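You operate a simulated robot arm through the tools that you are given. There is no shell and no other tool. Be economical: measure what you need, move in short steps, check, and stop when the job is done.

You are at the controls of a simulated two-armed robot. One attempt, no reset.

## Task
Stack the small box marked "hinges" from the far end of the back board on top of the small box labelled "plugs". Fetch the red brush from the far end of the back board and set it on the steel deck of the left bench. Put the blue pot on the far end of the back board away on the top of the green table. Take the white rag from the back board of the left bench and leave it on the low shelf of the brown bench. Close the upper bench drawer. Put the silver pin from the front of the left bench on top of the brown wood block there and the black pin on the middle of the wide table. Shut the blue drawer. Put the round brush on the back shelf of the wide table. Put the ticket from the far end of the back board on the end table of the right bench. Shut the green door. Put the white cup on the steel deck of the left bench. Any order will do. Set down upright: blue pot, white cup.

Only the result counts: the job must be done as asked and must still hold three seconds after the hand-in. Knocking over, shifting, dropping, spilling or breaking anything else fails it.

## Robot
Two 6-joint arms with two-finger parallel grippers on one trunk, on a base that drives. Base frame: it is fixed to the floor where the robot stands at the start and does not move with it; the origin is under the middle of the robot, x ahead of it, y to its left, z up; the surface under the hand at the start is at about z = 840. Lengths are in mm, angles in rad, forces in N, time in s.
The left shoulder is at the start at [-77, 177, 832], the right one opposite. With the tool pointing down near the work surface each hand reaches from about 100 to 720 mm from the robot's upright axis, wherever it stands, measured 20 degrees to its own side. Places, roughly: back shelf of the wide table (40x24 cm) [4000, 340, 920]; blue drawer [3700, -1200, 700]; blue pot [750, 500, 1000]; brush [500, 0, 1000]; end table of the right bench [1400, 400, 800]; green door [200, -2000, 1500]; low shelf of the brown bench [3800, -3000, 200]; middle of the wide table (80x18 cm) [3740, 560, 860]; pin [1750, -2750, 1000]; rag [750, -3750, 750]; round brush (3x3x18 cm) [4100, -1200, 1000]; small box [500, 250, 750]; steel deck of the left bench [1100, -3200, 800]; ticket [500, 750, 750]; top of the green table [-1200, 500, 900]; upper bench drawer [1800, -3700, 300]; white cup (10x6x7 cm) [300, -1700, 900]; wood block (9x5x6 cm) [1700, -2700, 900]. Payload 1.57 kg a hand.
Tool frame (each hand has its own): the origin (TCP) lies between the finger pads and is the grasp point; the fingertips stand 30 mm ahead of it; z points along the fingers, y is the line along which they close. Largest opening 80 mm; finger width 17, thickness 12; the body of the gripper, 40 by 82 mm, starts 80 mm behind the TCP.
Orientation is that of the tool frame in the base frame, as a unit quaternion [x, y, z, w]. With the fingers straight down and closing along the base's y, the tool's x points along the base's -x, its y along +y and its z along -z.

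## Interface
- The arms move only by the tool jog_arm. It takes "left_moves", "right_moves" or both (then of equal length, played together; a hand with none holds still); each is a list of rows, each a list of 3 entries, a list of its own where there are three numbers: the shift along the base's x, y, z in units of 200 mm (1.0 is 200 mm), then the turn, a rotation vector about the base's x, y, z in units of 60 degrees (1.0 is 60 degrees), then the opening, from 0 (shut) to 1 (fully open). In form: [[[dx, dy, dz], [wx, wy, wz], jaw], ...]. A call has 1 to 8 rows; each row is the pose to reach, as a shift and turn from the pose commanded when the call began. A call with a number of a shift or a turn outside -1 to 1 is refused whole. A row lasts 0.2 s, in which the tool goes at most 50 mm and 0.15 rad; a call with a longer step from one row to the next is refused whole, and so is a gripper value outside its range. A pose out of reach is approached as far as the arm can. The call stops where the force on the tool passes 40 N (or 10 N more than at its start, if that is more) or the arm is blocked; 0.2 s more then pass. The fingers move at their own pace (about 72 mm/s each) and stop on an object; they squeeze with about 37 N. The grip force told is the motor's: it shows also when the fingers shut on nothing. Time passes only in rows, and 0.2 s behind the last, so rows that repeat a pose let the fingers close. It gives the time, the measured TCP pose, the force on the tool (base axes), the opening and the grip force at its end, in the units of the frame above (readings bear some noise), with the torque about the TCP (base axes, N m) and any sound that the robot's microphone picked up.
- Cameras (640 x 400 px; columns grow to the right, rows downward): "scene" is now at [26.9, 33.2, 1551.7]; the picture's right is [0.43, -0.90, 0.00], its down [-0.71, -0.34, -0.62] and it looks along [0.56, 0.27, -0.78] (base axes); focal length 292 px, centre (320, 200). "left" rides on the left gripper at [72, 7, -122] in its tool frame; the picture's right is [-0.09, 1.00, 0.00], its down [-0.84, -0.08, -0.54] and it looks along [-0.54, -0.05, 0.84] (tool axes); focal length 238 px, centre (320, 200). "right" rides on the right gripper at [72, -7, -122] in its tool frame; the picture's right is [0.09, 1.00, 0.00], its down [-0.84, 0.08, -0.54] and it looks along [-0.54, 0.05, 0.84] (tool axes); focal length 238 px, centre (320, 200). There is no depth. A picture from a camera that has moved, and an enlarged one, comes with that camera's place and axes in the base frame and with its lens.
- capture(camera): a new picture of that camera. The clock stands still meanwhile.
- lift_body(by): slides the trunk up (or, below 0, down) by that many mm; the arms and the scene camera ride with it, the base frame stays. It gives what a move gives, with no picture.
- steer(legs): drives the robot by 1 to 6 legs, each [ahead, left, turn to the left] in mm, mm and rad, along the robot's own axes; the way and the turn of a leg run together, so that a leg with both is an arc; at most 1500 mm and 3.142 rad a leg. The arms and the cameras ride along, it lands a little off, and it stops where it bumps. It gives what a move gives.
- turn_head(pan, tilt): turns the head with the scene camera to pan (to the left, within 2.496 rad either way) and tilt (down, from -0.506 to 1.204), counted from straight ahead of the robot. It gives what a move gives.
- inspect(camera, box): a new picture of the part [left, top, right, bottom] of that camera's present view, enlarged. The clock stands still meanwhile.
- job_done(): hands the job in; it is judged then, once.

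Go step by step. Nothing tells you exact positions but the pictures and the camera data: compare them with the known pose of the tool, close in by small moves and look again before you grip or let go. The budget is 535 turns and 320 pictures, counting those below and the enlarged ones. Unless the task says otherwise, let go and move clear before handing in, and close with one line.

The tools are called after "Request:" as a command line: name --argument value ..., lists and objects as JSON in quotes. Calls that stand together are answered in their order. jog_arm: Moves the arms, as the interface text tells. Its arguments: {"type":"object","properties":{"left_moves":{"type":"array","items":{"type":"array"}},"right_moves":{"type":"array","items":{"type":"array"}}},"required":[]} The other tools are called the same way: lift_body (by) slides the trunk up or down; steer (legs) drives the base; turn_head (pan, tilt) turns the head that bears the scene camera; capture (camera) takes a picture; inspect (camera, box) takes an enlarged picture of a part of a camera's view; job_done () hands the job in.

At the start:

```text
t: 0.0
left_eef_pos: [255.6, 362.8, 1087.6]
left_ee_rot: [-0.001, 1.0, 0.0, 0.0]
left_ft_force: [-0.9, 0.3, 0.2]
left_wrist_torque: [-0.02, 0.0, -0.02]
left_width: 80.2
left_finger_force: 0.1
right_eef_pos: [500.6, 45.5, 1105.4]
right_ee_rot: [0.0, 1.0, 0.0, 0.0]
right_ft_force: [0.4, -0.1, -0.3]
right_wrist_torque: [0.01, 0.01, -0.01]
right_width: 79.9
right_finger_force: 0.0
trunk travel left (down, up): [-275.0, 53.0]
robot x, y, heading: [-0.2, 1.9, 0.0]
head pan, tilt: [0.443, 0.899]
```

scene: 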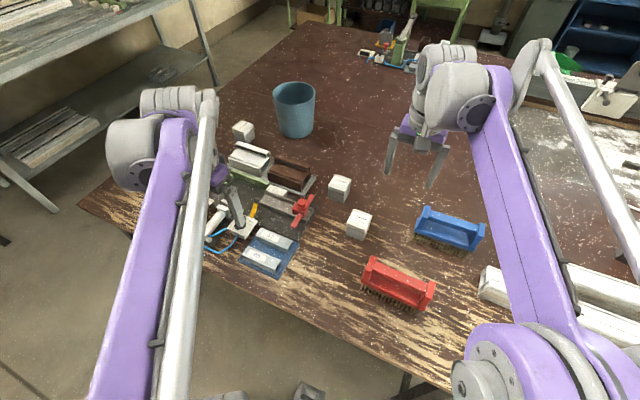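
right: 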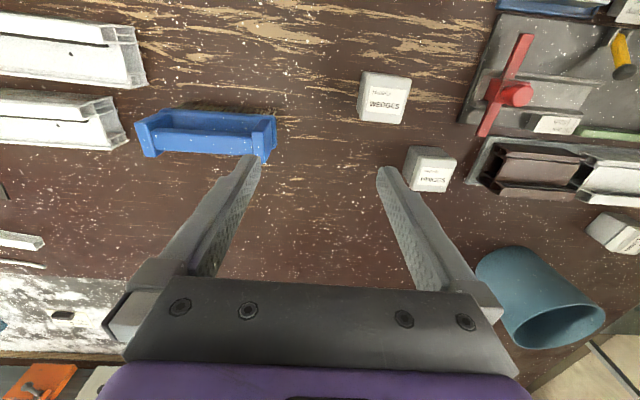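
left: 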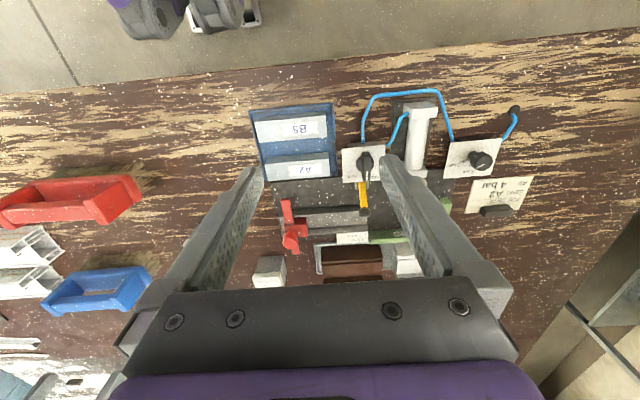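

I see the back board with the red and blue brushes, three small boxes, the blue pot and the ticket near the left hand. First I'll read the labels.

Request:
inspect --camera "right" --box '[340, 50, 480, 200]'

Request:
inspect --camera "scene" --box '[190, 70, 390, 290]'

Request:
inspect --camera "left" --box '[240, 80, 560, 280]'

Request:
inspect --camera "right" --box '[480, 0, 640, 260]'

```text
2.67 times, centred on (410, 125) of right
camera zoom: at [429.3, 39.2, 1227.1], right [-0.09, 1.0, 0.0], down [0.84, 0.08, 0.54], along [0.54, 0.05, -0.84], focal length 636 px, centre (80, 400)
```

zoom: 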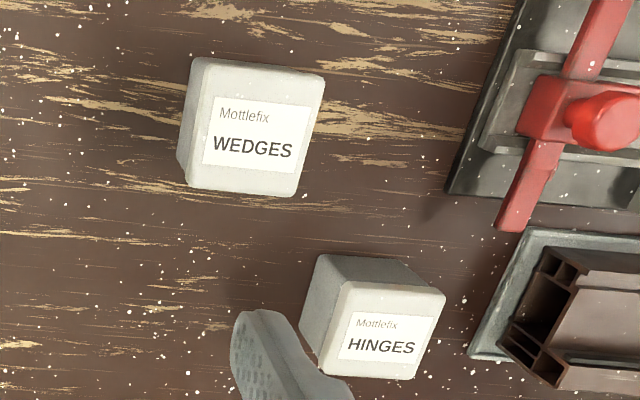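

```text
1.82 times, centred on (290, 180) of scene
camera zoom: at [26.9, 33.2, 1551.7], right [0.43, -0.9, 0.0], down [-0.71, -0.34, -0.62], along [0.56, 0.27, -0.78], focal length 530 px, centre (374, 236)
```

zoom: 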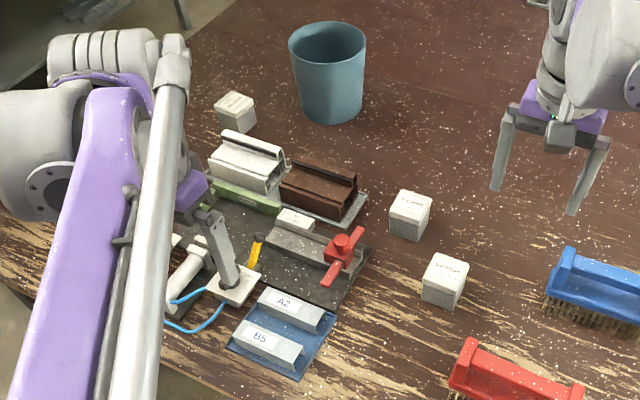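

```text
2.00 times, centred on (400, 180) of left
camera zoom: at [184.0, 368.4, 1209.6], right [0.09, 1.0, 0.0], down [0.84, -0.08, 0.54], along [0.54, -0.05, -0.84], focal length 477 px, centre (160, 240)
```

zoom: 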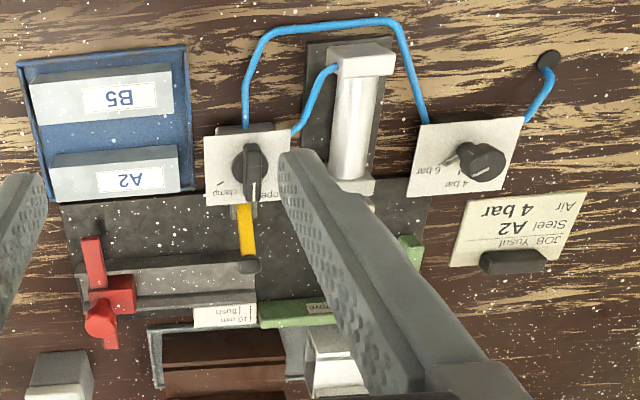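

```text
1.54 times, centred on (560, 130) of right
camera zoom: at [429.3, 39.2, 1227.1], right [-0.09, 1.0, 0.0], down [0.84, 0.08, 0.54], along [0.54, 0.05, -0.84], focal length 367 px, centre (-49, 308)
```

zoom: 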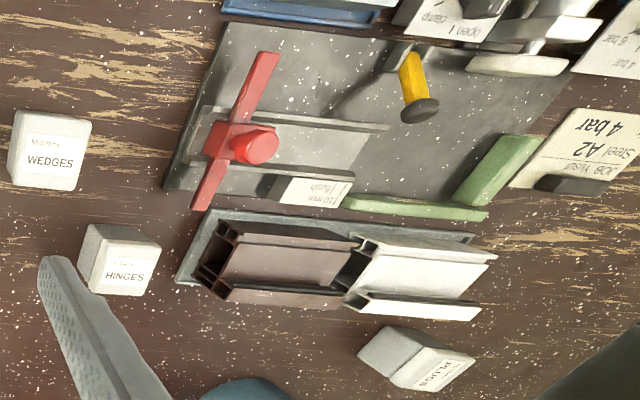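

Hinges is near [585, 236], plugs near [685, 650], which looks out of reach from here. I'll look down at the base clearance and around the room.

Request:
turn_head --pan 0.0 --tilt 1.2

Request:
capture --camera "scene"

Request:
turn_head --pan 1.2 --tilt 0.7

Request:
capture --camera "scene"

Request:
turn_head --pan 0.3 --tilt 0.3

Request:
capture --camera "scene"

Request:
turn_head --pan -0.8 --tilt 0.3

Request:
capture --camera "scene"

Request:
turn_head --pan -1.8 --tilt 0.3

Request:
capture --camera "scene"

Request:
turn_head --pan 2.2 --tilt 0.4

Request:
capture --camera "scene"

```text
t: 0.9
left_eef_pos: [256.2, 362.8, 1087.6]
left_ee_rot: [-0.001, 1.0, 0.0, 0.0]
left_ft_force: [-0.4, 0.1, -0.5]
left_wrist_torque: [-0.01, 0.02, -0.04]
left_width: 80.0
left_finger_force: 0.1
right_eef_pos: [502.0, 45.8, 1106.3]
right_ee_rot: [0.0, 1.0, 0.0, 0.0]
right_ft_force: [0.0, 0.2, -0.6]
right_wrist_torque: [-0.02, 0.02, -0.01]
right_width: 80.1
right_finger_force: 0.1
trunk travel left (down, up): [-275.0, 53.0]
robot x, y, heading: [-2.4, -1.3, 0.0]
head pan, tilt: [0.0, 1.201]
```

```text
312 pictures are left
camera scene: at [14.6, 0.8, 1531.8], right [0.0, -1.0, 0.0], down [-0.93, 0.0, -0.36], along [0.36, 0.0, -0.93], focal length 292 px, centre (320, 200)
```

scene: 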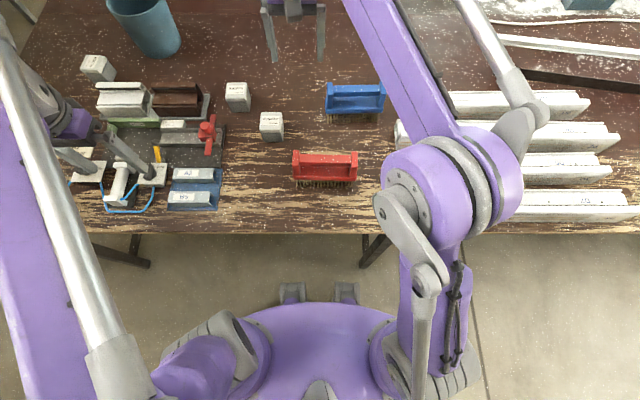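

```text
t: 2.3
left_eef_pos: [255.7, 361.9, 1086.9]
left_ee_rot: [0.0, 1.0, 0.0, 0.0]
left_ft_force: [0.1, 0.3, 0.2]
left_wrist_torque: [-0.02, -0.01, 0.0]
left_width: 79.8
left_finger_force: 0.1
right_eef_pos: [501.1, 46.4, 1104.7]
right_ee_rot: [-0.001, 1.0, 0.0, 0.0]
right_ft_force: [0.1, 1.4, -0.1]
right_wrist_torque: [0.01, -0.03, 0.01]
right_width: 79.9
right_finger_force: 0.1
trunk travel left (down, up): [-275.0, 53.0]
robot x, y, heading: [1.0, -1.3, 0.0]
head pan, tilt: [1.201, 0.7]
```

```text
311 pictures are left
camera scene: at [-10.6, 80.0, 1567.7], right [0.93, -0.36, 0.0], down [-0.23, -0.6, -0.76], along [0.28, 0.71, -0.64], focal length 292 px, centre (320, 200)
```

scene: 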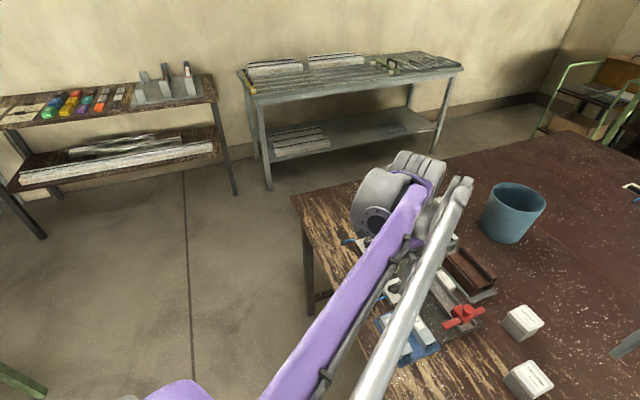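

```text
t: 3.5
left_eef_pos: [256.7, 362.5, 1087.5]
left_ee_rot: [0.001, 1.0, -0.001, 0.0]
left_ft_force: [-0.5, -0.2, -0.3]
left_wrist_torque: [0.04, 0.03, -0.04]
left_width: 80.2
left_finger_force: 0.0
right_eef_pos: [501.5, 46.1, 1105.6]
right_ee_rot: [-0.001, 1.0, 0.001, 0.001]
right_ft_force: [-0.4, 0.4, -0.3]
right_wrist_torque: [0.05, -0.01, -0.04]
right_width: 80.1
right_finger_force: 0.1
trunk travel left (down, up): [-275.0, 53.0]
robot x, y, heading: [1.6, -1.9, -0.002]
head pan, tilt: [0.3, 0.3]
```

```text
310 pictures are left
camera scene: at [47.8, 28.5, 1603.8], right [0.3, -0.96, 0.0], down [-0.28, -0.09, -0.96], along [0.91, 0.28, -0.3], focal length 292 px, centre (320, 200)
```

scene: 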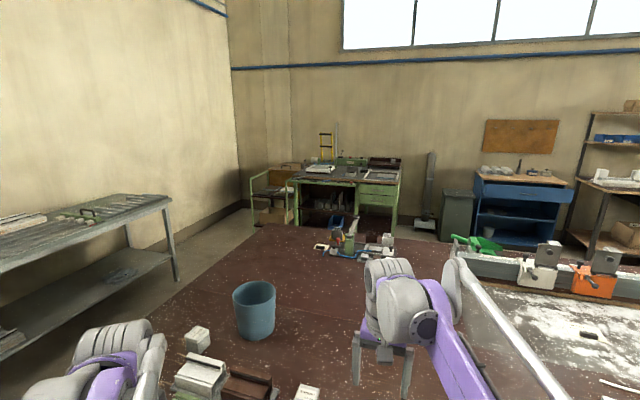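

```text
t: 4.8
left_eef_pos: [256.6, 362.6, 1087.6]
left_ee_rot: [0.0, 1.0, 0.0, 0.001]
left_ft_force: [-0.2, -0.6, 0.1]
left_wrist_torque: [-0.01, -0.02, 0.0]
left_width: 80.2
left_finger_force: 0.0
right_eef_pos: [499.9, 46.4, 1106.4]
right_ee_rot: [0.0, 1.0, 0.0, -0.001]
right_ft_force: [0.4, 0.6, 0.5]
right_wrist_torque: [-0.01, 0.01, 0.0]
right_width: 79.7
right_finger_force: 0.1
trunk travel left (down, up): [-275.0, 53.0]
robot x, y, heading: [-2.1, 1.8, 0.002]
head pan, tilt: [-0.799, 0.3]
```

```text
309 pictures are left
camera scene: at [23.8, -66.1, 1603.8], right [-0.72, -0.7, 0.0], down [-0.21, 0.21, -0.96], along [0.67, -0.68, -0.3], focal length 292 px, centre (320, 200)
```

scene: 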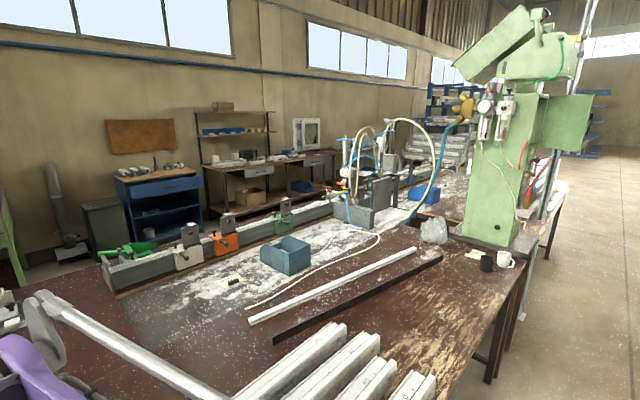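

```text
t: 6.1
left_eef_pos: [255.1, 362.5, 1087.0]
left_ee_rot: [0.0, 1.0, 0.001, 0.0]
left_ft_force: [0.6, 0.5, -0.7]
left_wrist_torque: [0.04, 0.02, 0.0]
left_width: 80.0
left_finger_force: 0.1
right_eef_pos: [500.7, 46.7, 1105.1]
right_ee_rot: [0.001, 1.0, 0.0, 0.0]
right_ft_force: [-0.3, -0.3, 0.3]
right_wrist_torque: [-0.03, 0.0, 0.05]
right_width: 80.3
right_finger_force: 0.2
trunk travel left (down, up): [-275.0, 53.0]
robot x, y, heading: [-1.9, -0.6, 0.004]
head pan, tilt: [-1.799, 0.3]
```

```text
308 pictures are left
camera scene: at [-62.5, -90.1, 1603.8], right [-0.97, 0.23, 0.0], down [0.07, 0.29, -0.96], along [-0.22, -0.93, -0.3], focal length 292 px, centre (320, 200)
```

scene: 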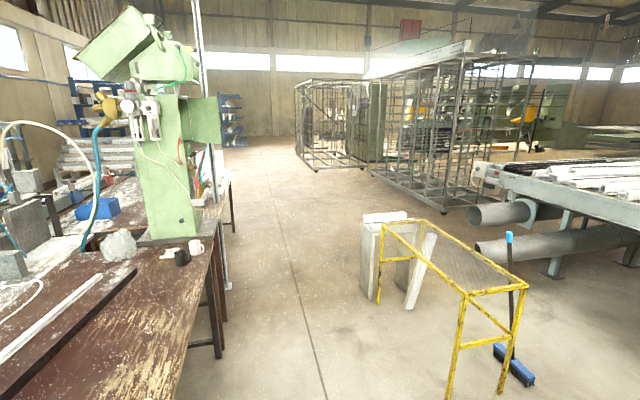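

```text
t: 9.4
left_eef_pos: [257.5, 362.6, 1087.4]
left_ee_rot: [0.0, 1.0, 0.0, 0.0]
left_ft_force: [0.3, -0.2, -0.3]
left_wrist_torque: [-0.02, -0.02, 0.0]
left_width: 80.1
left_finger_force: 0.2
right_eef_pos: [500.1, 45.4, 1105.0]
right_ee_rot: [0.0, 1.0, 0.0, 0.0]
right_ft_force: [0.0, 0.0, 0.2]
right_wrist_torque: [0.0, 0.01, -0.02]
right_width: 80.0
right_finger_force: 0.0
trunk travel left (down, up): [-275.0, 53.0]
robot x, y, heading: [-1.8, 0.1, 0.005]
head pan, tilt: [2.201, 0.4]
```

```text
307 pictures are left
camera scene: at [-95.9, 75.7, 1594.6], right [0.81, 0.59, 0.0], down [0.23, -0.31, -0.92], along [-0.54, 0.74, -0.39], focal length 292 px, centre (320, 200)
```

scene: 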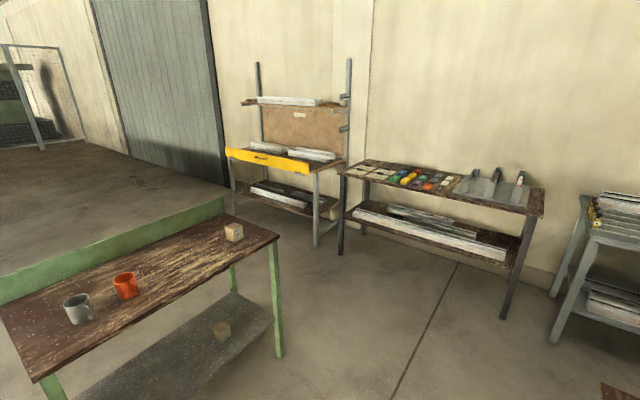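

The base has room under the table edge, so I'll shift left and slightly ahead to reach the back-board items.

Request:
steer --legs '[[0, 350, 0], [60, 0, 0]]'

Request:
turn_head --pan 0.2 --tilt 0.95

Request:
capture --camera "scene"

Request:
capture --camera "left"

Request:
capture --camera "right"

```text
t: 13.6
left_eef_pos: [316.1, 710.7, 1087.4]
left_ee_rot: [0.001, 1.0, 0.0, 0.0]
left_ft_force: [0.5, 1.0, 0.5]
left_wrist_torque: [-0.01, 0.0, 0.0]
left_width: 79.9
left_finger_force: 0.1
right_eef_pos: [561.5, 393.2, 1104.9]
right_ee_rot: [0.001, 1.0, 0.0, 0.0]
right_ft_force: [-0.1, 0.0, 0.0]
right_wrist_torque: [0.0, 0.04, -0.07]
right_width: 80.1
right_finger_force: 0.1
trunk travel left (down, up): [-275.0, 53.0]
robot x, y, heading: [60.3, 349.8, -0.004]
head pan, tilt: [2.201, 0.4]
```

```text
t: 15.5
left_eef_pos: [316.3, 709.1, 1087.6]
left_ee_rot: [0.003, 1.0, 0.001, 0.0]
left_ft_force: [-0.1, 0.7, 0.6]
left_wrist_torque: [0.02, 0.02, -0.04]
left_width: 80.1
left_finger_force: 0.0
right_eef_pos: [560.1, 392.6, 1105.7]
right_ee_rot: [0.001, 1.0, 0.0, 0.001]
right_ft_force: [-0.1, -0.5, -1.1]
right_wrist_torque: [0.01, -0.01, -0.01]
right_width: 79.9
right_finger_force: 0.1
trunk travel left (down, up): [-275.0, 53.0]
robot x, y, heading: [63.9, 352.1, -0.008]
head pan, tilt: [0.201, 0.949]
```

```text
306 pictures are left
camera scene: at [89.3, 364.1, 1547.9], right [0.2, -0.98, 0.0], down [-0.8, -0.16, -0.58], along [0.57, 0.11, -0.81], focal length 292 px, centre (320, 200)
```

scene: 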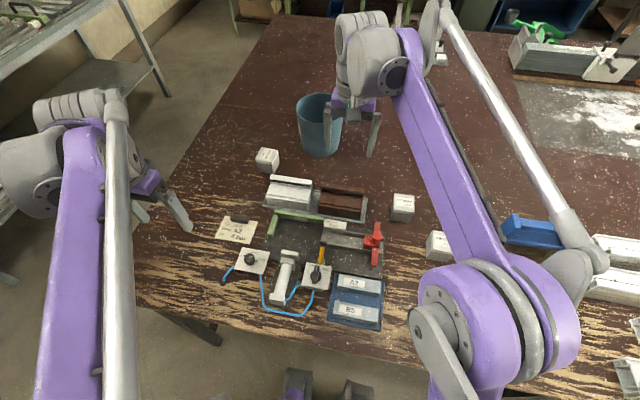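

```text
305 pictures are left
camera left: at [244.6, 716.5, 1209.6], right [0.1, 1.0, 0.0], down [0.84, -0.08, 0.54], along [0.54, -0.05, -0.84], focal length 238 px, centre (320, 200)
```

left: 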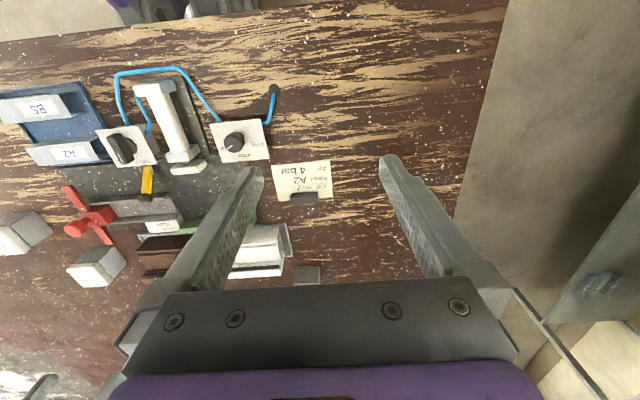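

```text
304 pictures are left
camera right: at [488.7, 386.6, 1227.2], right [-0.09, 1.0, 0.0], down [0.84, 0.07, 0.54], along [0.54, 0.05, -0.84], focal length 238 px, centre (320, 200)
```

right: 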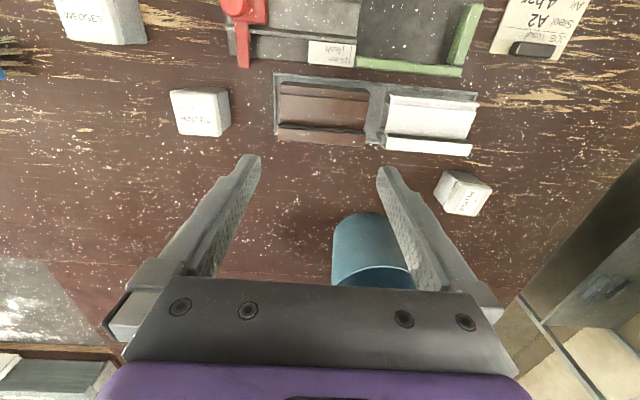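

Moving the right hand out to the right, then the left hand over toward the hinges box.

Request:
jog_arm --right_moves '[[[-0.1, -0.2, 0], [0, 0, 0], 1], [[-0.2, -0.4, 0], [0, 0, 0], 1], [[-0.3, -0.6, 0], [0, 0, 0], 1], [[-0.4, -0.8, 0], [0, 0, 0], 1], [[-0.5, -1, 0], [0, 0, 0], 1]]'

Request:
jog_arm --right_moves '[[[0, -0.2, 0], [0, 0, 0], 1], [[0, -0.4, 0], [0, 0, 0], 1], [[0, -0.6, 0], [0, 0, 0], 1], [[0, -0.8, 0], [0, 0, 0], 1]]' --left_moves '[[[0.1, -0.2, 0], [0, 0, 0], 1], [[0.2, -0.4, 0], [0, 0, 0], 1], [[0.3, -0.6, 0], [0, 0, 0], 1], [[0.4, -0.8, 0], [0, 0, 0], 1]]'

Request:
jog_arm --left_moves '[[[0.15, -0.2, 0], [0, 0, 0], 1], [[0.3, -0.4, 0], [0, 0, 0], 1], [[0.45, -0.6, 0], [0, 0, 0], 1], [[0.6, -0.8, 0], [0, 0, 0], 1], [[0.75, -1, 0], [0, 0, 0], 1]]'

Request:
capture --camera "left"

```text
t: 16.7
left_eef_pos: [315.3, 709.0, 1088.2]
left_ee_rot: [0.001, 1.0, 0.0, 0.0]
left_ft_force: [0.2, -0.4, 0.1]
left_wrist_torque: [0.02, -0.01, 0.0]
left_width: 80.2
left_finger_force: 0.0
right_eef_pos: [459.0, 193.0, 1105.9]
right_ee_rot: [0.002, 1.0, 0.001, 0.0]
right_ft_force: [0.0, 0.0, -0.4]
right_wrist_torque: [0.02, -0.01, 0.0]
right_width: 80.2
right_finger_force: 0.0
trunk travel left (down, up): [-275.0, 53.0]
robot x, y, heading: [58.4, 350.5, -0.004]
head pan, tilt: [0.201, 0.949]
```

```text
t: 17.7
left_eef_pos: [398.5, 547.9, 1089.7]
left_ee_rot: [0.001, 1.0, 0.001, -0.001]
left_ft_force: [-0.1, 0.5, -0.3]
left_wrist_torque: [0.04, -0.01, -0.02]
left_width: 80.1
left_finger_force: 0.1
right_eef_pos: [459.2, 31.3, 1104.4]
right_ee_rot: [0.002, 1.0, 0.001, 0.0]
right_ft_force: [0.5, 0.3, 0.3]
right_wrist_torque: [0.02, 0.01, 0.0]
right_width: 80.3
right_finger_force: 0.0
trunk travel left (down, up): [-275.0, 53.0]
robot x, y, heading: [57.0, 347.3, 0.002]
head pan, tilt: [0.201, 0.949]
```

```text
t: 18.9
left_eef_pos: [547.4, 345.7, 1089.2]
left_ee_rot: [0.003, 1.0, 0.001, 0.0]
left_ft_force: [0.3, 0.0, 0.4]
left_wrist_torque: [0.0, 0.01, -0.03]
left_width: 80.1
left_finger_force: 0.1
right_eef_pos: [458.8, 30.3, 1105.7]
right_ee_rot: [0.002, 1.0, 0.0, 0.0]
right_ft_force: [0.4, -0.1, 0.0]
right_wrist_torque: [0.01, 0.0, 0.01]
right_width: 80.2
right_finger_force: 0.1
trunk travel left (down, up): [-275.0, 53.0]
robot x, y, heading: [61.0, 345.1, -0.004]
head pan, tilt: [0.201, 0.949]
```

```text
303 pictures are left
camera left: at [476.1, 351.5, 1210.6], right [0.09, 1.0, 0.0], down [0.84, -0.08, 0.54], along [0.54, -0.05, -0.84], focal length 238 px, centre (320, 200)
```

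left: 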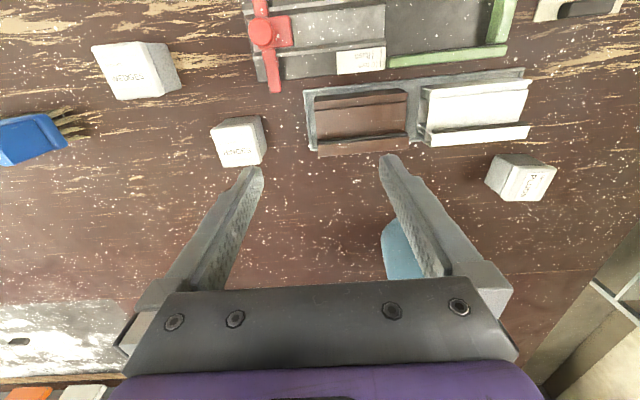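

Hinges' top looks about [583, 231]. I'll move over it, lower part way and check.

Request:
jog_arm --left_moves '[[[0.09, -0.2, 0], [0, 0, 0], 1], [[0.18, -0.4, 0], [0, 0, 0], 1], [[0.18, -0.575, 0], [0, 0, 0], 1], [[0.18, -0.575, -0.2], [0, 0, 0], 1], [[0.18, -0.575, -0.4], [0, 0, 0], 1], [[0.18, -0.575, -0.5], [0, 0, 0], 1]]'

Request:
capture --camera "left"

```text
t: 20.3
left_eef_pos: [581.8, 235.8, 989.3]
left_ee_rot: [0.002, 1.0, 0.0, 0.0]
left_ft_force: [0.3, -0.8, 0.1]
left_wrist_torque: [0.03, 0.02, -0.01]
left_width: 79.9
left_finger_force: 0.0
right_eef_pos: [458.8, 30.8, 1105.0]
right_ee_rot: [0.002, 1.0, 0.001, 0.0]
right_ft_force: [0.8, 0.6, 0.3]
right_wrist_torque: [-0.01, 0.01, 0.0]
right_width: 80.0
right_finger_force: 0.0
trunk travel left (down, up): [-275.0, 53.0]
robot x, y, heading: [55.1, 347.4, -0.005]
head pan, tilt: [0.201, 0.949]
```

```text
302 pictures are left
camera left: at [510.0, 241.4, 1111.6], right [0.1, 1.0, 0.0], down [0.84, -0.08, 0.54], along [0.54, -0.05, -0.84], focal length 238 px, centre (320, 200)
```

left: 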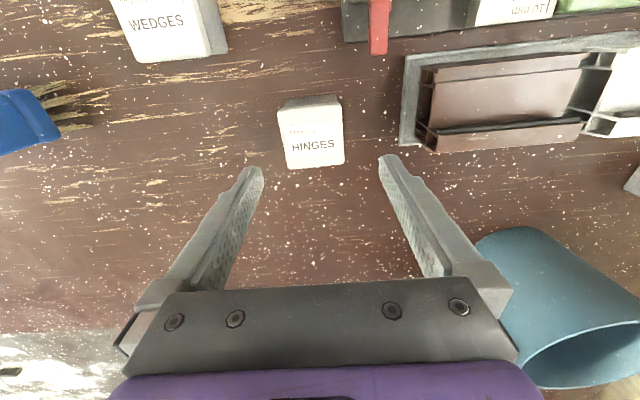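

Request:
jog_arm --left_moves '[[[-0.005, -0.035, -0.2], [0, 0, 0], 1], [[-0.005, -0.035, -0.4], [0, 0, 0], 1], [[-0.005, -0.035, -0.54], [0, 0, 0], 1], [[-0.005, -0.035, -0.54], [0, 0, 0], 1]]'

Request:
capture --camera "left"

Request:
capture --camera "scene"

```text
t: 21.3
left_eef_pos: [579.7, 229.1, 880.1]
left_ee_rot: [0.003, 1.0, -0.001, 0.001]
left_ft_force: [-0.7, -0.3, 0.6]
left_wrist_torque: [-0.05, 0.01, -0.03]
left_width: 79.9
left_finger_force: 0.1
right_eef_pos: [458.1, 33.3, 1106.0]
right_ee_rot: [0.001, 1.0, 0.0, 0.0]
right_ft_force: [-0.4, -0.6, -0.5]
right_wrist_torque: [0.0, 0.0, -0.03]
right_width: 80.1
right_finger_force: 0.0
trunk travel left (down, up): [-275.0, 53.0]
robot x, y, heading: [61.0, 348.4, -0.003]
head pan, tilt: [0.201, 0.949]
```

```text
301 pictures are left
camera left: at [507.9, 234.4, 1001.5], right [0.1, 1.0, 0.0], down [0.84, -0.08, 0.54], along [0.54, -0.05, -0.84], focal length 238 px, centre (320, 200)
```

left: 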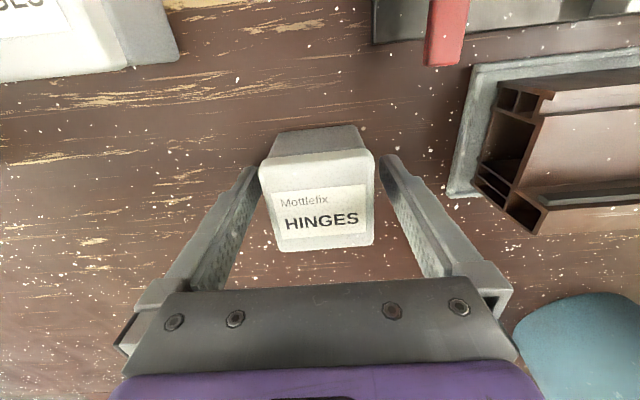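

```text
300 pictures are left
camera scene: at [89.2, 364.1, 1547.9], right [0.2, -0.98, 0.0], down [-0.8, -0.16, -0.58], along [0.57, 0.11, -0.81], focal length 292 px, centre (320, 200)
```

scene: 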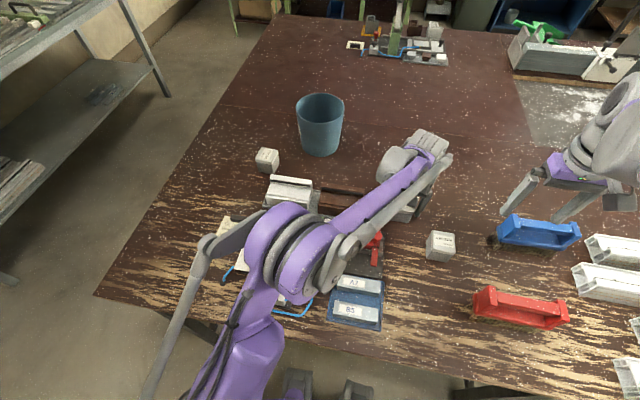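

Request:
jog_arm --left_moves '[[[0.02, 0, 0.0], [0, 0, 0], 0.7], [[0.02, 0, 0], [0, 0, 0], 0.5], [[0.02, 0, 0], [0, 0, 0], 0.5], [[0.02, 0, 0.15], [0, 0, 0], 0.5], [[0.02, 0, 0.4], [0, 0, 0], 0.5], [[0.02, 0, 0.6], [0, 0, 0], 0.5], [[0.02, 0, 0.8], [0, 0, 0], 0.5]]'

Request:
capture --camera "left"

```text
t: 22.9
left_eef_pos: [585.5, 227.2, 1043.1]
left_ee_rot: [0.001, 1.0, 0.0, 0.0]
left_ft_force: [-0.5, 0.0, -4.8]
left_wrist_torque: [0.02, -0.02, -0.02]
left_width: 56.0
left_finger_force: 36.7
right_eef_pos: [458.3, 31.8, 1105.2]
right_ee_rot: [0.003, 1.0, 0.0, -0.001]
right_ft_force: [-0.2, 0.3, -0.1]
right_wrist_torque: [-0.02, -0.01, 0.0]
right_width: 80.1
right_finger_force: 0.1
trunk travel left (down, up): [-275.0, 53.0]
robot x, y, heading: [60.4, 349.7, -0.005]
head pan, tilt: [0.201, 0.949]
```

```text
299 pictures are left
camera left: at [514.5, 233.5, 1164.5], right [0.1, 1.0, 0.0], down [0.84, -0.08, 0.54], along [0.54, -0.05, -0.84], focal length 238 px, centre (320, 200)
```

left: 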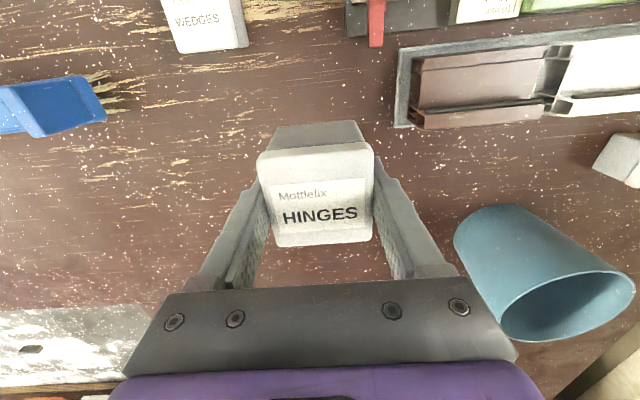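

Holding hinges (56 mm). Carry it over to plugs along x≈590, clear of the pot.

Request:
jog_arm --left_moves '[[[0, 0.2, 0.1], [0, 0, 0], 0.5], [[0, 0.4, 0.2], [0, 0, 0], 0.5], [[0, 0.6, 0.2], [0, 0, 0], 0.5], [[0, 0.8, 0.2], [0, 0, 0], 0.5], [[0, 1, 0.2], [0, 0, 0], 0.5]]'

Request:
jog_arm --left_moves '[[[0, 0.2, 0], [0, 0, 0], 0.5], [[0, 0.4, 0], [0, 0, 0], 0.5], [[0, 0.6, 0], [0, 0, 0], 0.5], [[0, 0.8, 0], [0, 0, 0], 0.5]]'

Request:
capture --camera "left"

Request:
inspect --camera "scene" --box '[200, 80, 380, 260]'

```text
t: 24.1
left_eef_pos: [586.8, 429.9, 1080.8]
left_ee_rot: [0.002, 1.0, 0.0, 0.0]
left_ft_force: [0.4, 0.5, -4.4]
left_wrist_torque: [0.0, -0.02, -0.03]
left_width: 55.7
left_finger_force: 37.4
right_eef_pos: [458.2, 32.8, 1104.6]
right_ee_rot: [0.002, 1.0, -0.001, 0.0]
right_ft_force: [-0.1, 0.0, 0.6]
right_wrist_torque: [-0.01, -0.01, -0.05]
right_width: 80.2
right_finger_force: 0.1
trunk travel left (down, up): [-275.0, 53.0]
robot x, y, heading: [58.0, 348.5, -0.004]
head pan, tilt: [0.201, 0.949]
```

```text
t: 25.1
left_eef_pos: [587.2, 589.4, 1079.4]
left_ee_rot: [0.002, 1.0, -0.001, 0.0]
left_ft_force: [0.8, -0.6, -4.3]
left_wrist_torque: [-0.02, -0.01, -0.03]
left_width: 55.6
left_finger_force: 37.0
right_eef_pos: [458.8, 32.8, 1105.1]
right_ee_rot: [0.002, 1.0, 0.0, 0.0]
right_ft_force: [0.4, 0.0, 0.6]
right_wrist_torque: [-0.01, 0.03, 0.04]
right_width: 80.2
right_finger_force: 0.1
trunk travel left (down, up): [-275.0, 53.0]
robot x, y, heading: [58.9, 348.8, -0.006]
head pan, tilt: [0.201, 0.949]
```

```text
298 pictures are left
camera left: at [516.0, 595.6, 1201.6], right [0.1, 1.0, 0.0], down [0.84, -0.08, 0.54], along [0.54, -0.05, -0.84], focal length 238 px, centre (320, 200)
```

left: 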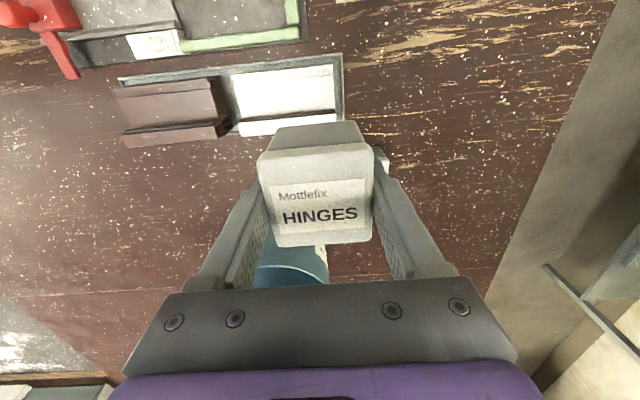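

```text
2.22 times, centred on (290, 170) of scene
camera zoom: at [89.8, 365.5, 1547.9], right [0.2, -0.98, 0.0], down [-0.8, -0.16, -0.58], along [0.57, 0.11, -0.81], focal length 648 px, centre (387, 267)
```

zoom: 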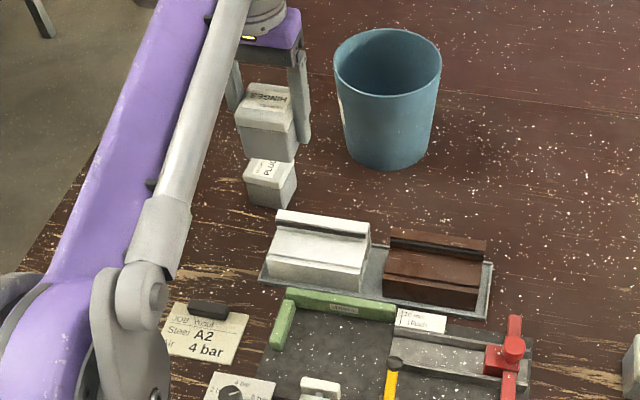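

I'll shift back a bit in y to see plugs beside the held box and measure its pose.

Request:
jog_arm --left_moves '[[[0, -0.2, 0], [0, 0, 0], 0.5], [[0, -0.4, 0], [0, 0, 0], 0.5], [[0, -0.6, 0], [0, 0, 0], 0.5]]'

Request:
inspect --camera "left" --box '[370, 60, 530, 220]'

Request:
inspect --camera "scene" --box '[220, 110, 320, 210]'

```text
t: 25.9
left_eef_pos: [585.6, 467.1, 1078.1]
left_ee_rot: [0.002, 1.0, 0.001, 0.0]
left_ft_force: [0.2, 0.2, -4.6]
left_wrist_torque: [0.03, -0.02, 0.0]
left_width: 55.6
left_finger_force: 37.5
right_eef_pos: [458.1, 32.1, 1104.3]
right_ee_rot: [0.002, 1.0, 0.0, 0.0]
right_ft_force: [0.8, 0.0, 0.1]
right_wrist_torque: [0.03, 0.0, -0.02]
right_width: 80.0
right_finger_force: 0.1
trunk travel left (down, up): [-275.0, 53.0]
robot x, y, heading: [62.0, 354.1, -0.006]
head pan, tilt: [0.201, 0.949]
```

```text
2.50 times, centred on (450, 140) of left
camera zoom: at [513.9, 473.1, 1200.4], right [0.1, 1.0, 0.0], down [0.84, -0.08, 0.54], along [0.54, -0.05, -0.84], focal length 596 px, centre (-5, 350)
```

zoom: 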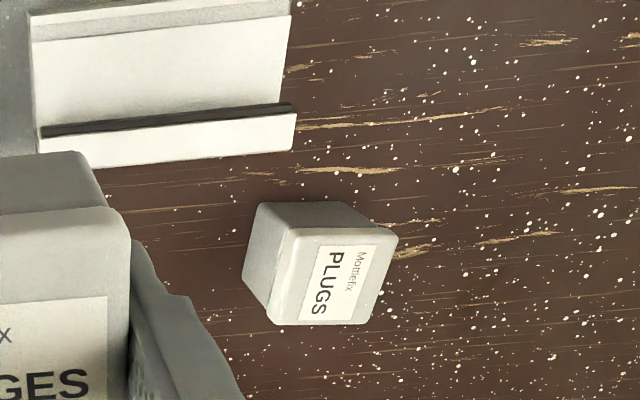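

```text
4.00 times, centred on (270, 160) of scene
camera zoom: at [89.7, 362.8, 1547.9], right [0.2, -0.98, 0.0], down [-0.8, -0.16, -0.58], along [0.57, 0.11, -0.81], focal length 1166 px, centre (520, 360)
```

zoom: 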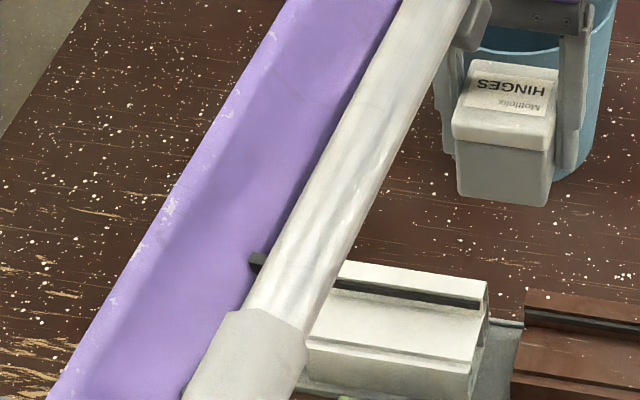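

Plugs: centre about [684, 651], yaw about -0.1. Moving over it with a matching small turn, then looking.

Request:
jog_arm --left_moves '[[[0.05, 0.2, 0], [0, 0, -0.05], 0.5], [[0.15, 0.4, 0], [0, 0, -0.1], 0.5], [[0.3, 0.6, 0], [0, 0, -0.1], 0.5], [[0.4, 0.75, 0], [0, 0, -0.1], 0.5], [[0.49, 0.92, 0], [0, 0, -0.1], 0.5], [[0.49, 0.92, 0], [0, 0, -0.1], 0.5]]'

Request:
capture --camera "left"

Request:
inspect --camera "scene" --box '[220, 70, 360, 210]'

```text
t: 27.3
left_eef_pos: [672.3, 648.4, 1073.0]
left_ee_rot: [0.055, 0.998, 0.0, -0.001]
left_ft_force: [0.6, 1.3, -4.2]
left_wrist_torque: [0.0, -0.02, 0.02]
left_width: 55.8
left_finger_force: 37.3
left hand out of reach, approached as far as the arm can: row 5, 6
right_eef_pos: [458.2, 31.1, 1105.5]
right_ee_rot: [0.002, 1.0, -0.001, 0.0]
right_ft_force: [-0.8, 0.1, 0.1]
right_wrist_torque: [0.01, 0.03, -0.03]
right_width: 80.0
right_finger_force: 0.1
trunk travel left (down, up): [-275.0, 53.0]
robot x, y, heading: [60.0, 350.2, -0.01]
head pan, tilt: [0.201, 0.949]
```

```text
294 pictures are left
camera left: at [602.2, 663.2, 1196.0], right [0.2, 0.98, 0.0], down [0.82, -0.17, 0.54], along [0.53, -0.11, -0.84], focal length 238 px, centre (320, 200)
```

left: 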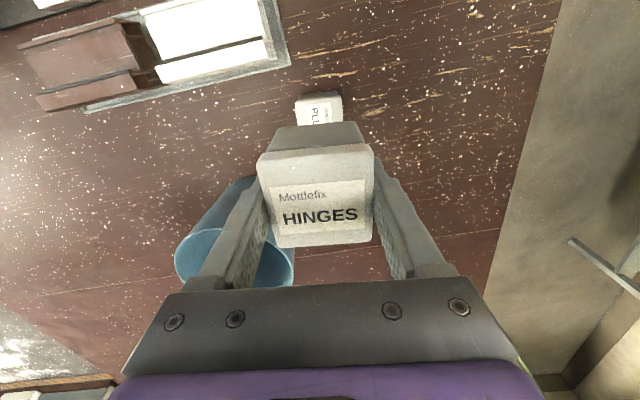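

```text
2.86 times, centred on (290, 140) of scene
camera zoom: at [89.5, 363.7, 1547.9], right [0.2, -0.98, 0.0], down [-0.8, -0.16, -0.58], along [0.57, 0.11, -0.81], focal length 833 px, centre (406, 371)
```

zoom: 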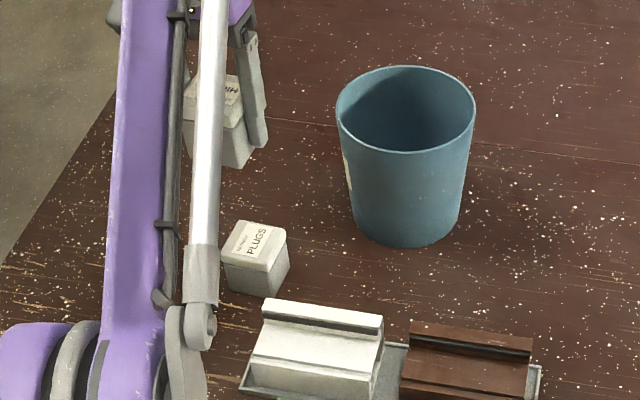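

Just short of reach; I'll roll the base 45 mm closer (clearance to the table edge is ~100 mm).

Request:
steer --legs '[[45, 0, 0.008]]'

Request:
jog_arm --left_moves '[[[0, 0, 0], [0, 0, 0], 0.5]]'

Request:
capture --camera "left"

```text
t: 28.2
left_eef_pos: [712.4, 654.9, 1073.1]
left_ee_rot: [0.05, 0.999, 0.001, 0.0]
left_ft_force: [0.4, -0.2, -5.1]
left_wrist_torque: [0.02, -0.02, -0.01]
left_width: 55.7
left_finger_force: 36.8
right_eef_pos: [503.9, 35.0, 1104.8]
right_ee_rot: [-0.003, 1.0, 0.0, 0.0]
right_ft_force: [-0.6, 0.8, -0.1]
right_wrist_torque: [0.0, -0.01, 0.0]
right_width: 80.2
right_finger_force: 0.1
trunk travel left (down, up): [-275.0, 53.0]
robot x, y, heading: [97.4, 347.3, 0.003]
head pan, tilt: [0.201, 0.949]
```

```text
t: 28.6
left_eef_pos: [712.1, 655.4, 1074.6]
left_ee_rot: [0.049, 0.999, 0.0, -0.001]
left_ft_force: [-0.9, -0.4, -4.0]
left_wrist_torque: [-0.03, -0.06, -0.01]
left_width: 55.8
left_finger_force: 37.5
right_eef_pos: [502.2, 34.9, 1104.6]
right_ee_rot: [-0.003, 1.0, 0.001, 0.002]
right_ft_force: [-0.6, -0.9, -0.1]
right_wrist_torque: [0.03, -0.02, -0.01]
right_width: 79.7
right_finger_force: 0.0
trunk travel left (down, up): [-275.0, 53.0]
robot x, y, heading: [101.9, 348.4, 0.004]
head pan, tilt: [0.201, 0.949]
```

```text
292 pictures are left
camera left: at [640.9, 667.9, 1196.5], right [0.19, 0.98, 0.0], down [0.82, -0.16, 0.54], along [0.53, -0.1, -0.84], focal length 238 px, centre (320, 200)
```

left: 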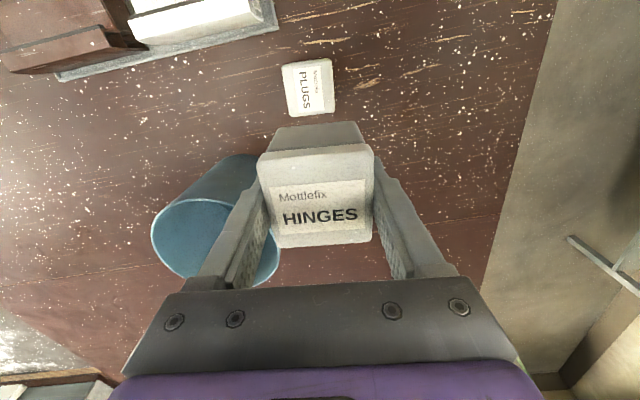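

Request:
jog_arm --left_moves '[[[-0.15, -0.03, 0], [0, 0, 0], 0.5], [[-0.15, -0.03, -0.2], [0, 0, 0], 0.5], [[-0.15, -0.03, -0.4], [0, 0, 0], 0.5], [[-0.15, -0.03, -0.5], [0, 0, 0], 0.5], [[-0.15, -0.03, -0.5], [0, 0, 0], 0.5]]'

Request:
capture --camera "left"

Request:
inspect --camera "scene" --box '[200, 90, 340, 230]'

```text
t: 29.8
left_eef_pos: [683.0, 650.7, 975.8]
left_ee_rot: [0.05, 0.999, 0.0, 0.001]
left_ft_force: [0.6, -0.6, -3.8]
left_wrist_torque: [0.03, -0.04, 0.01]
left_width: 55.5
left_finger_force: 36.4
right_eef_pos: [504.4, 35.1, 1104.5]
right_ee_rot: [-0.002, 1.0, 0.0, 0.001]
right_ft_force: [-1.0, 0.0, 0.1]
right_wrist_torque: [0.01, 0.0, -0.02]
right_width: 79.6
right_finger_force: 0.0
trunk travel left (down, up): [-275.0, 53.0]
robot x, y, heading: [101.6, 349.8, 0.006]
head pan, tilt: [0.201, 0.949]
```

```text
291 pictures are left
camera left: at [610.9, 663.2, 1096.1], right [0.19, 0.98, 0.0], down [0.83, -0.16, 0.54], along [0.53, -0.1, -0.84], focal length 238 px, centre (320, 200)
```

left: 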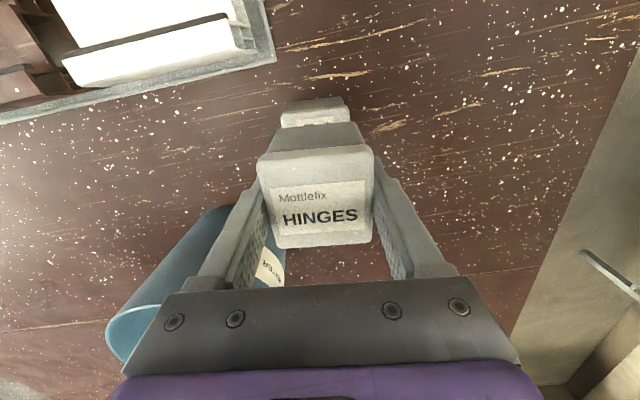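

```text
2.86 times, centred on (270, 160) of scene
camera zoom: at [132.6, 364.4, 1547.9], right [0.2, -0.98, 0.0], down [-0.8, -0.17, -0.58], along [0.57, 0.12, -0.81], focal length 833 px, centre (463, 314)
```

zoom: 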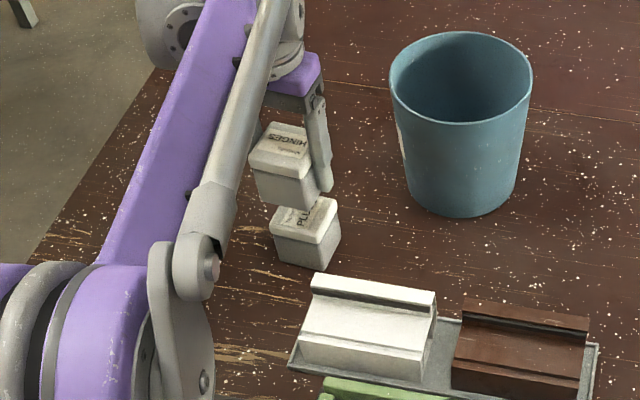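

Alignment looks good. Lowering gently until contact.

Request:
jog_arm --left_moves '[[[0, -0.01, -0.1], [0, 0, 0], 0.5], [[0, -0.01, -0.15], [0, 0, 0], 0.5], [[0, -0.01, -0.175], [0, 0, 0], 0.5], [[0, -0.01, -0.2], [0, 0, 0], 0.5], [[0, -0.01, -0.22], [0, 0, 0], 0.5], [[0, -0.01, -0.24], [0, 0, 0], 0.5], [[0, -0.01, -0.26], [0, 0, 0], 0.5]]'

Request:
inspect --camera "scene" --box '[200, 90, 340, 230]'

```text
t: 31.1
left_eef_pos: [680.9, 646.9, 931.5]
left_ee_rot: [0.05, 0.999, 0.0, 0.0]
left_ft_force: [-3.5, 0.4, 22.4]
left_wrist_torque: [-0.18, -0.1, -0.01]
left_width: 55.8
left_finger_force: 37.3
right_eef_pos: [502.1, 34.5, 1104.7]
right_ee_rot: [-0.003, 1.0, 0.001, 0.001]
right_ft_force: [0.9, 0.5, -1.0]
right_wrist_torque: [-0.02, -0.02, -0.01]
right_width: 80.0
right_finger_force: 0.0
trunk travel left (down, up): [-275.0, 53.0]
robot x, y, heading: [101.9, 347.7, 0.005]
head pan, tilt: [0.201, 0.949]
stopped in row 6 (left hand): the force on the tool passed its limit at 47 N (the readings are from after the stop); the commanded pose is now the measured one
```

```text
2.86 times, centred on (270, 160) of scene
camera zoom: at [129.8, 363.2, 1547.9], right [0.2, -0.98, 0.0], down [-0.8, -0.17, -0.58], along [0.57, 0.12, -0.81], focal length 833 px, centre (463, 314)
```

zoom: 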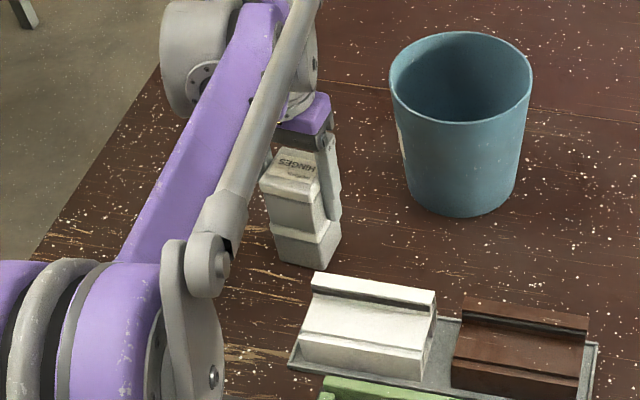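

Seated well. Release and rise.

Request:
jog_arm --left_moves '[[[0, 0, 0.005], [0, 0, 0], 0.8], [[0, 0, 0.005], [0, 0, 0], 1], [[0, 0, 0.005], [0, 0, 0], 1], [[0, 0, 0.1], [0, 0, 0], 1], [[0, 0, 0.3], [0, 0, 0], 1], [[0, 0, 0.5], [0, 0, 0], 1], [[0, 0, 0.7], [0, 0, 0], 1]]'

Request:
capture --camera "left"

```text
t: 32.7
left_eef_pos: [683.5, 644.5, 1069.6]
left_ee_rot: [0.05, 0.999, 0.001, 0.001]
left_ft_force: [0.1, 0.2, -0.1]
left_wrist_torque: [-0.01, -0.02, 0.02]
left_width: 80.0
left_finger_force: 0.1
right_eef_pos: [503.8, 35.3, 1104.7]
right_ee_rot: [-0.002, 1.0, 0.0, 0.0]
right_ft_force: [0.1, 0.5, 0.1]
right_wrist_torque: [0.0, 0.02, 0.0]
right_width: 80.1
right_finger_force: 0.0
trunk travel left (down, up): [-275.0, 53.0]
robot x, y, heading: [99.2, 347.7, 0.01]
head pan, tilt: [0.201, 0.949]
```

```text
288 pictures are left
camera left: at [612.0, 658.1, 1192.1], right [0.19, 0.98, 0.0], down [0.83, -0.16, 0.54], along [0.53, -0.1, -0.84], focal length 238 px, centre (320, 200)
```

left: 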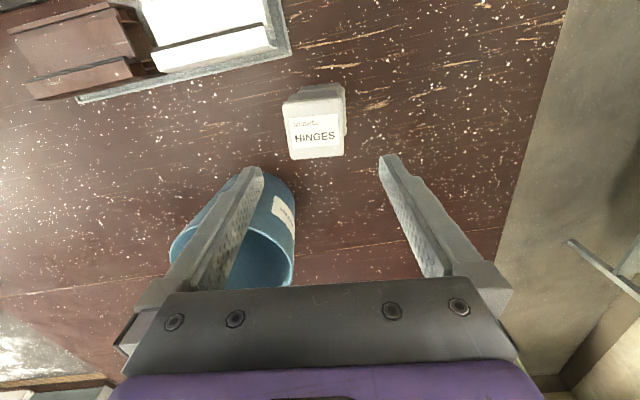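

Stack done. Next the ticket: bring the left hand over it for a close look.

Request:
jog_arm --left_moves '[[[-0.25, 0, 0], [0, 0, 0.1], 1], [[-0.5, 0.02, 0], [0, 0, 0.1], 1], [[-0.75, 0.04, 0], [0, 0, 0.1], 1], [[-1, 0.05, 0], [0, 0, 0.1], 1]]'

Request:
jog_arm --left_moves '[[[-0.2, 0, -0.1], [0, 0, 0], 1], [[-0.3, 0, -0.3], [0, 0, 0], 1], [[-0.3, 0, -0.45], [0, 0, 0], 1]]'

Request:
capture --camera "left"

Request:
inspect --camera "scene" --box '[160, 170, 320, 330]'

```text
refused: row 2 steps farther than a row can; nothing moved
```

```text
t: 33.5
left_eef_pos: [621.6, 644.5, 979.9]
left_ee_rot: [0.05, 0.999, 0.001, -0.001]
left_ft_force: [0.2, -0.1, -0.4]
left_wrist_torque: [0.0, 0.01, -0.02]
left_width: 80.2
left_finger_force: 0.1
right_eef_pos: [504.0, 35.8, 1104.5]
right_ee_rot: [-0.002, 1.0, 0.0, -0.001]
right_ft_force: [-0.1, -0.5, -0.5]
right_wrist_torque: [-0.01, -0.03, -0.02]
right_width: 80.0
right_finger_force: 0.1
trunk travel left (down, up): [-275.0, 53.0]
robot x, y, heading: [102.4, 346.3, -0.0]
head pan, tilt: [0.201, 0.949]
```

```text
287 pictures are left
camera left: at [550.5, 657.8, 1102.6], right [0.19, 0.98, 0.0], down [0.83, -0.16, 0.54], along [0.53, -0.1, -0.84], focal length 238 px, centre (320, 200)
```

left: 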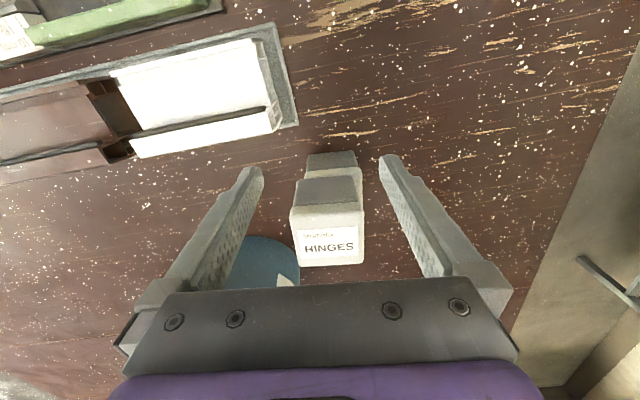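

```text
2.50 times, centred on (240, 250) of scene
camera zoom: at [132.6, 364.5, 1547.9], right [0.2, -0.98, 0.0], down [-0.8, -0.17, -0.58], along [0.57, 0.12, -0.81], focal length 729 px, centre (520, 75)
```

zoom: 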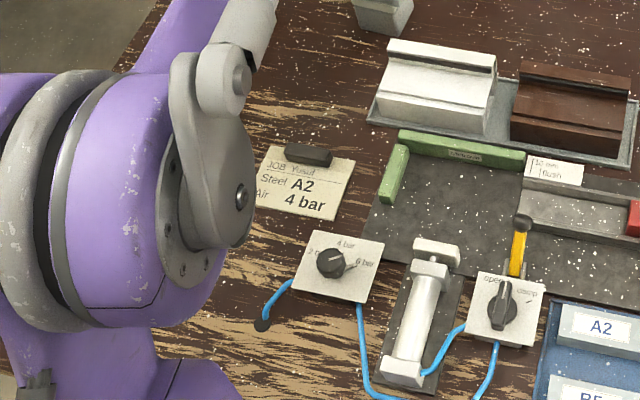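

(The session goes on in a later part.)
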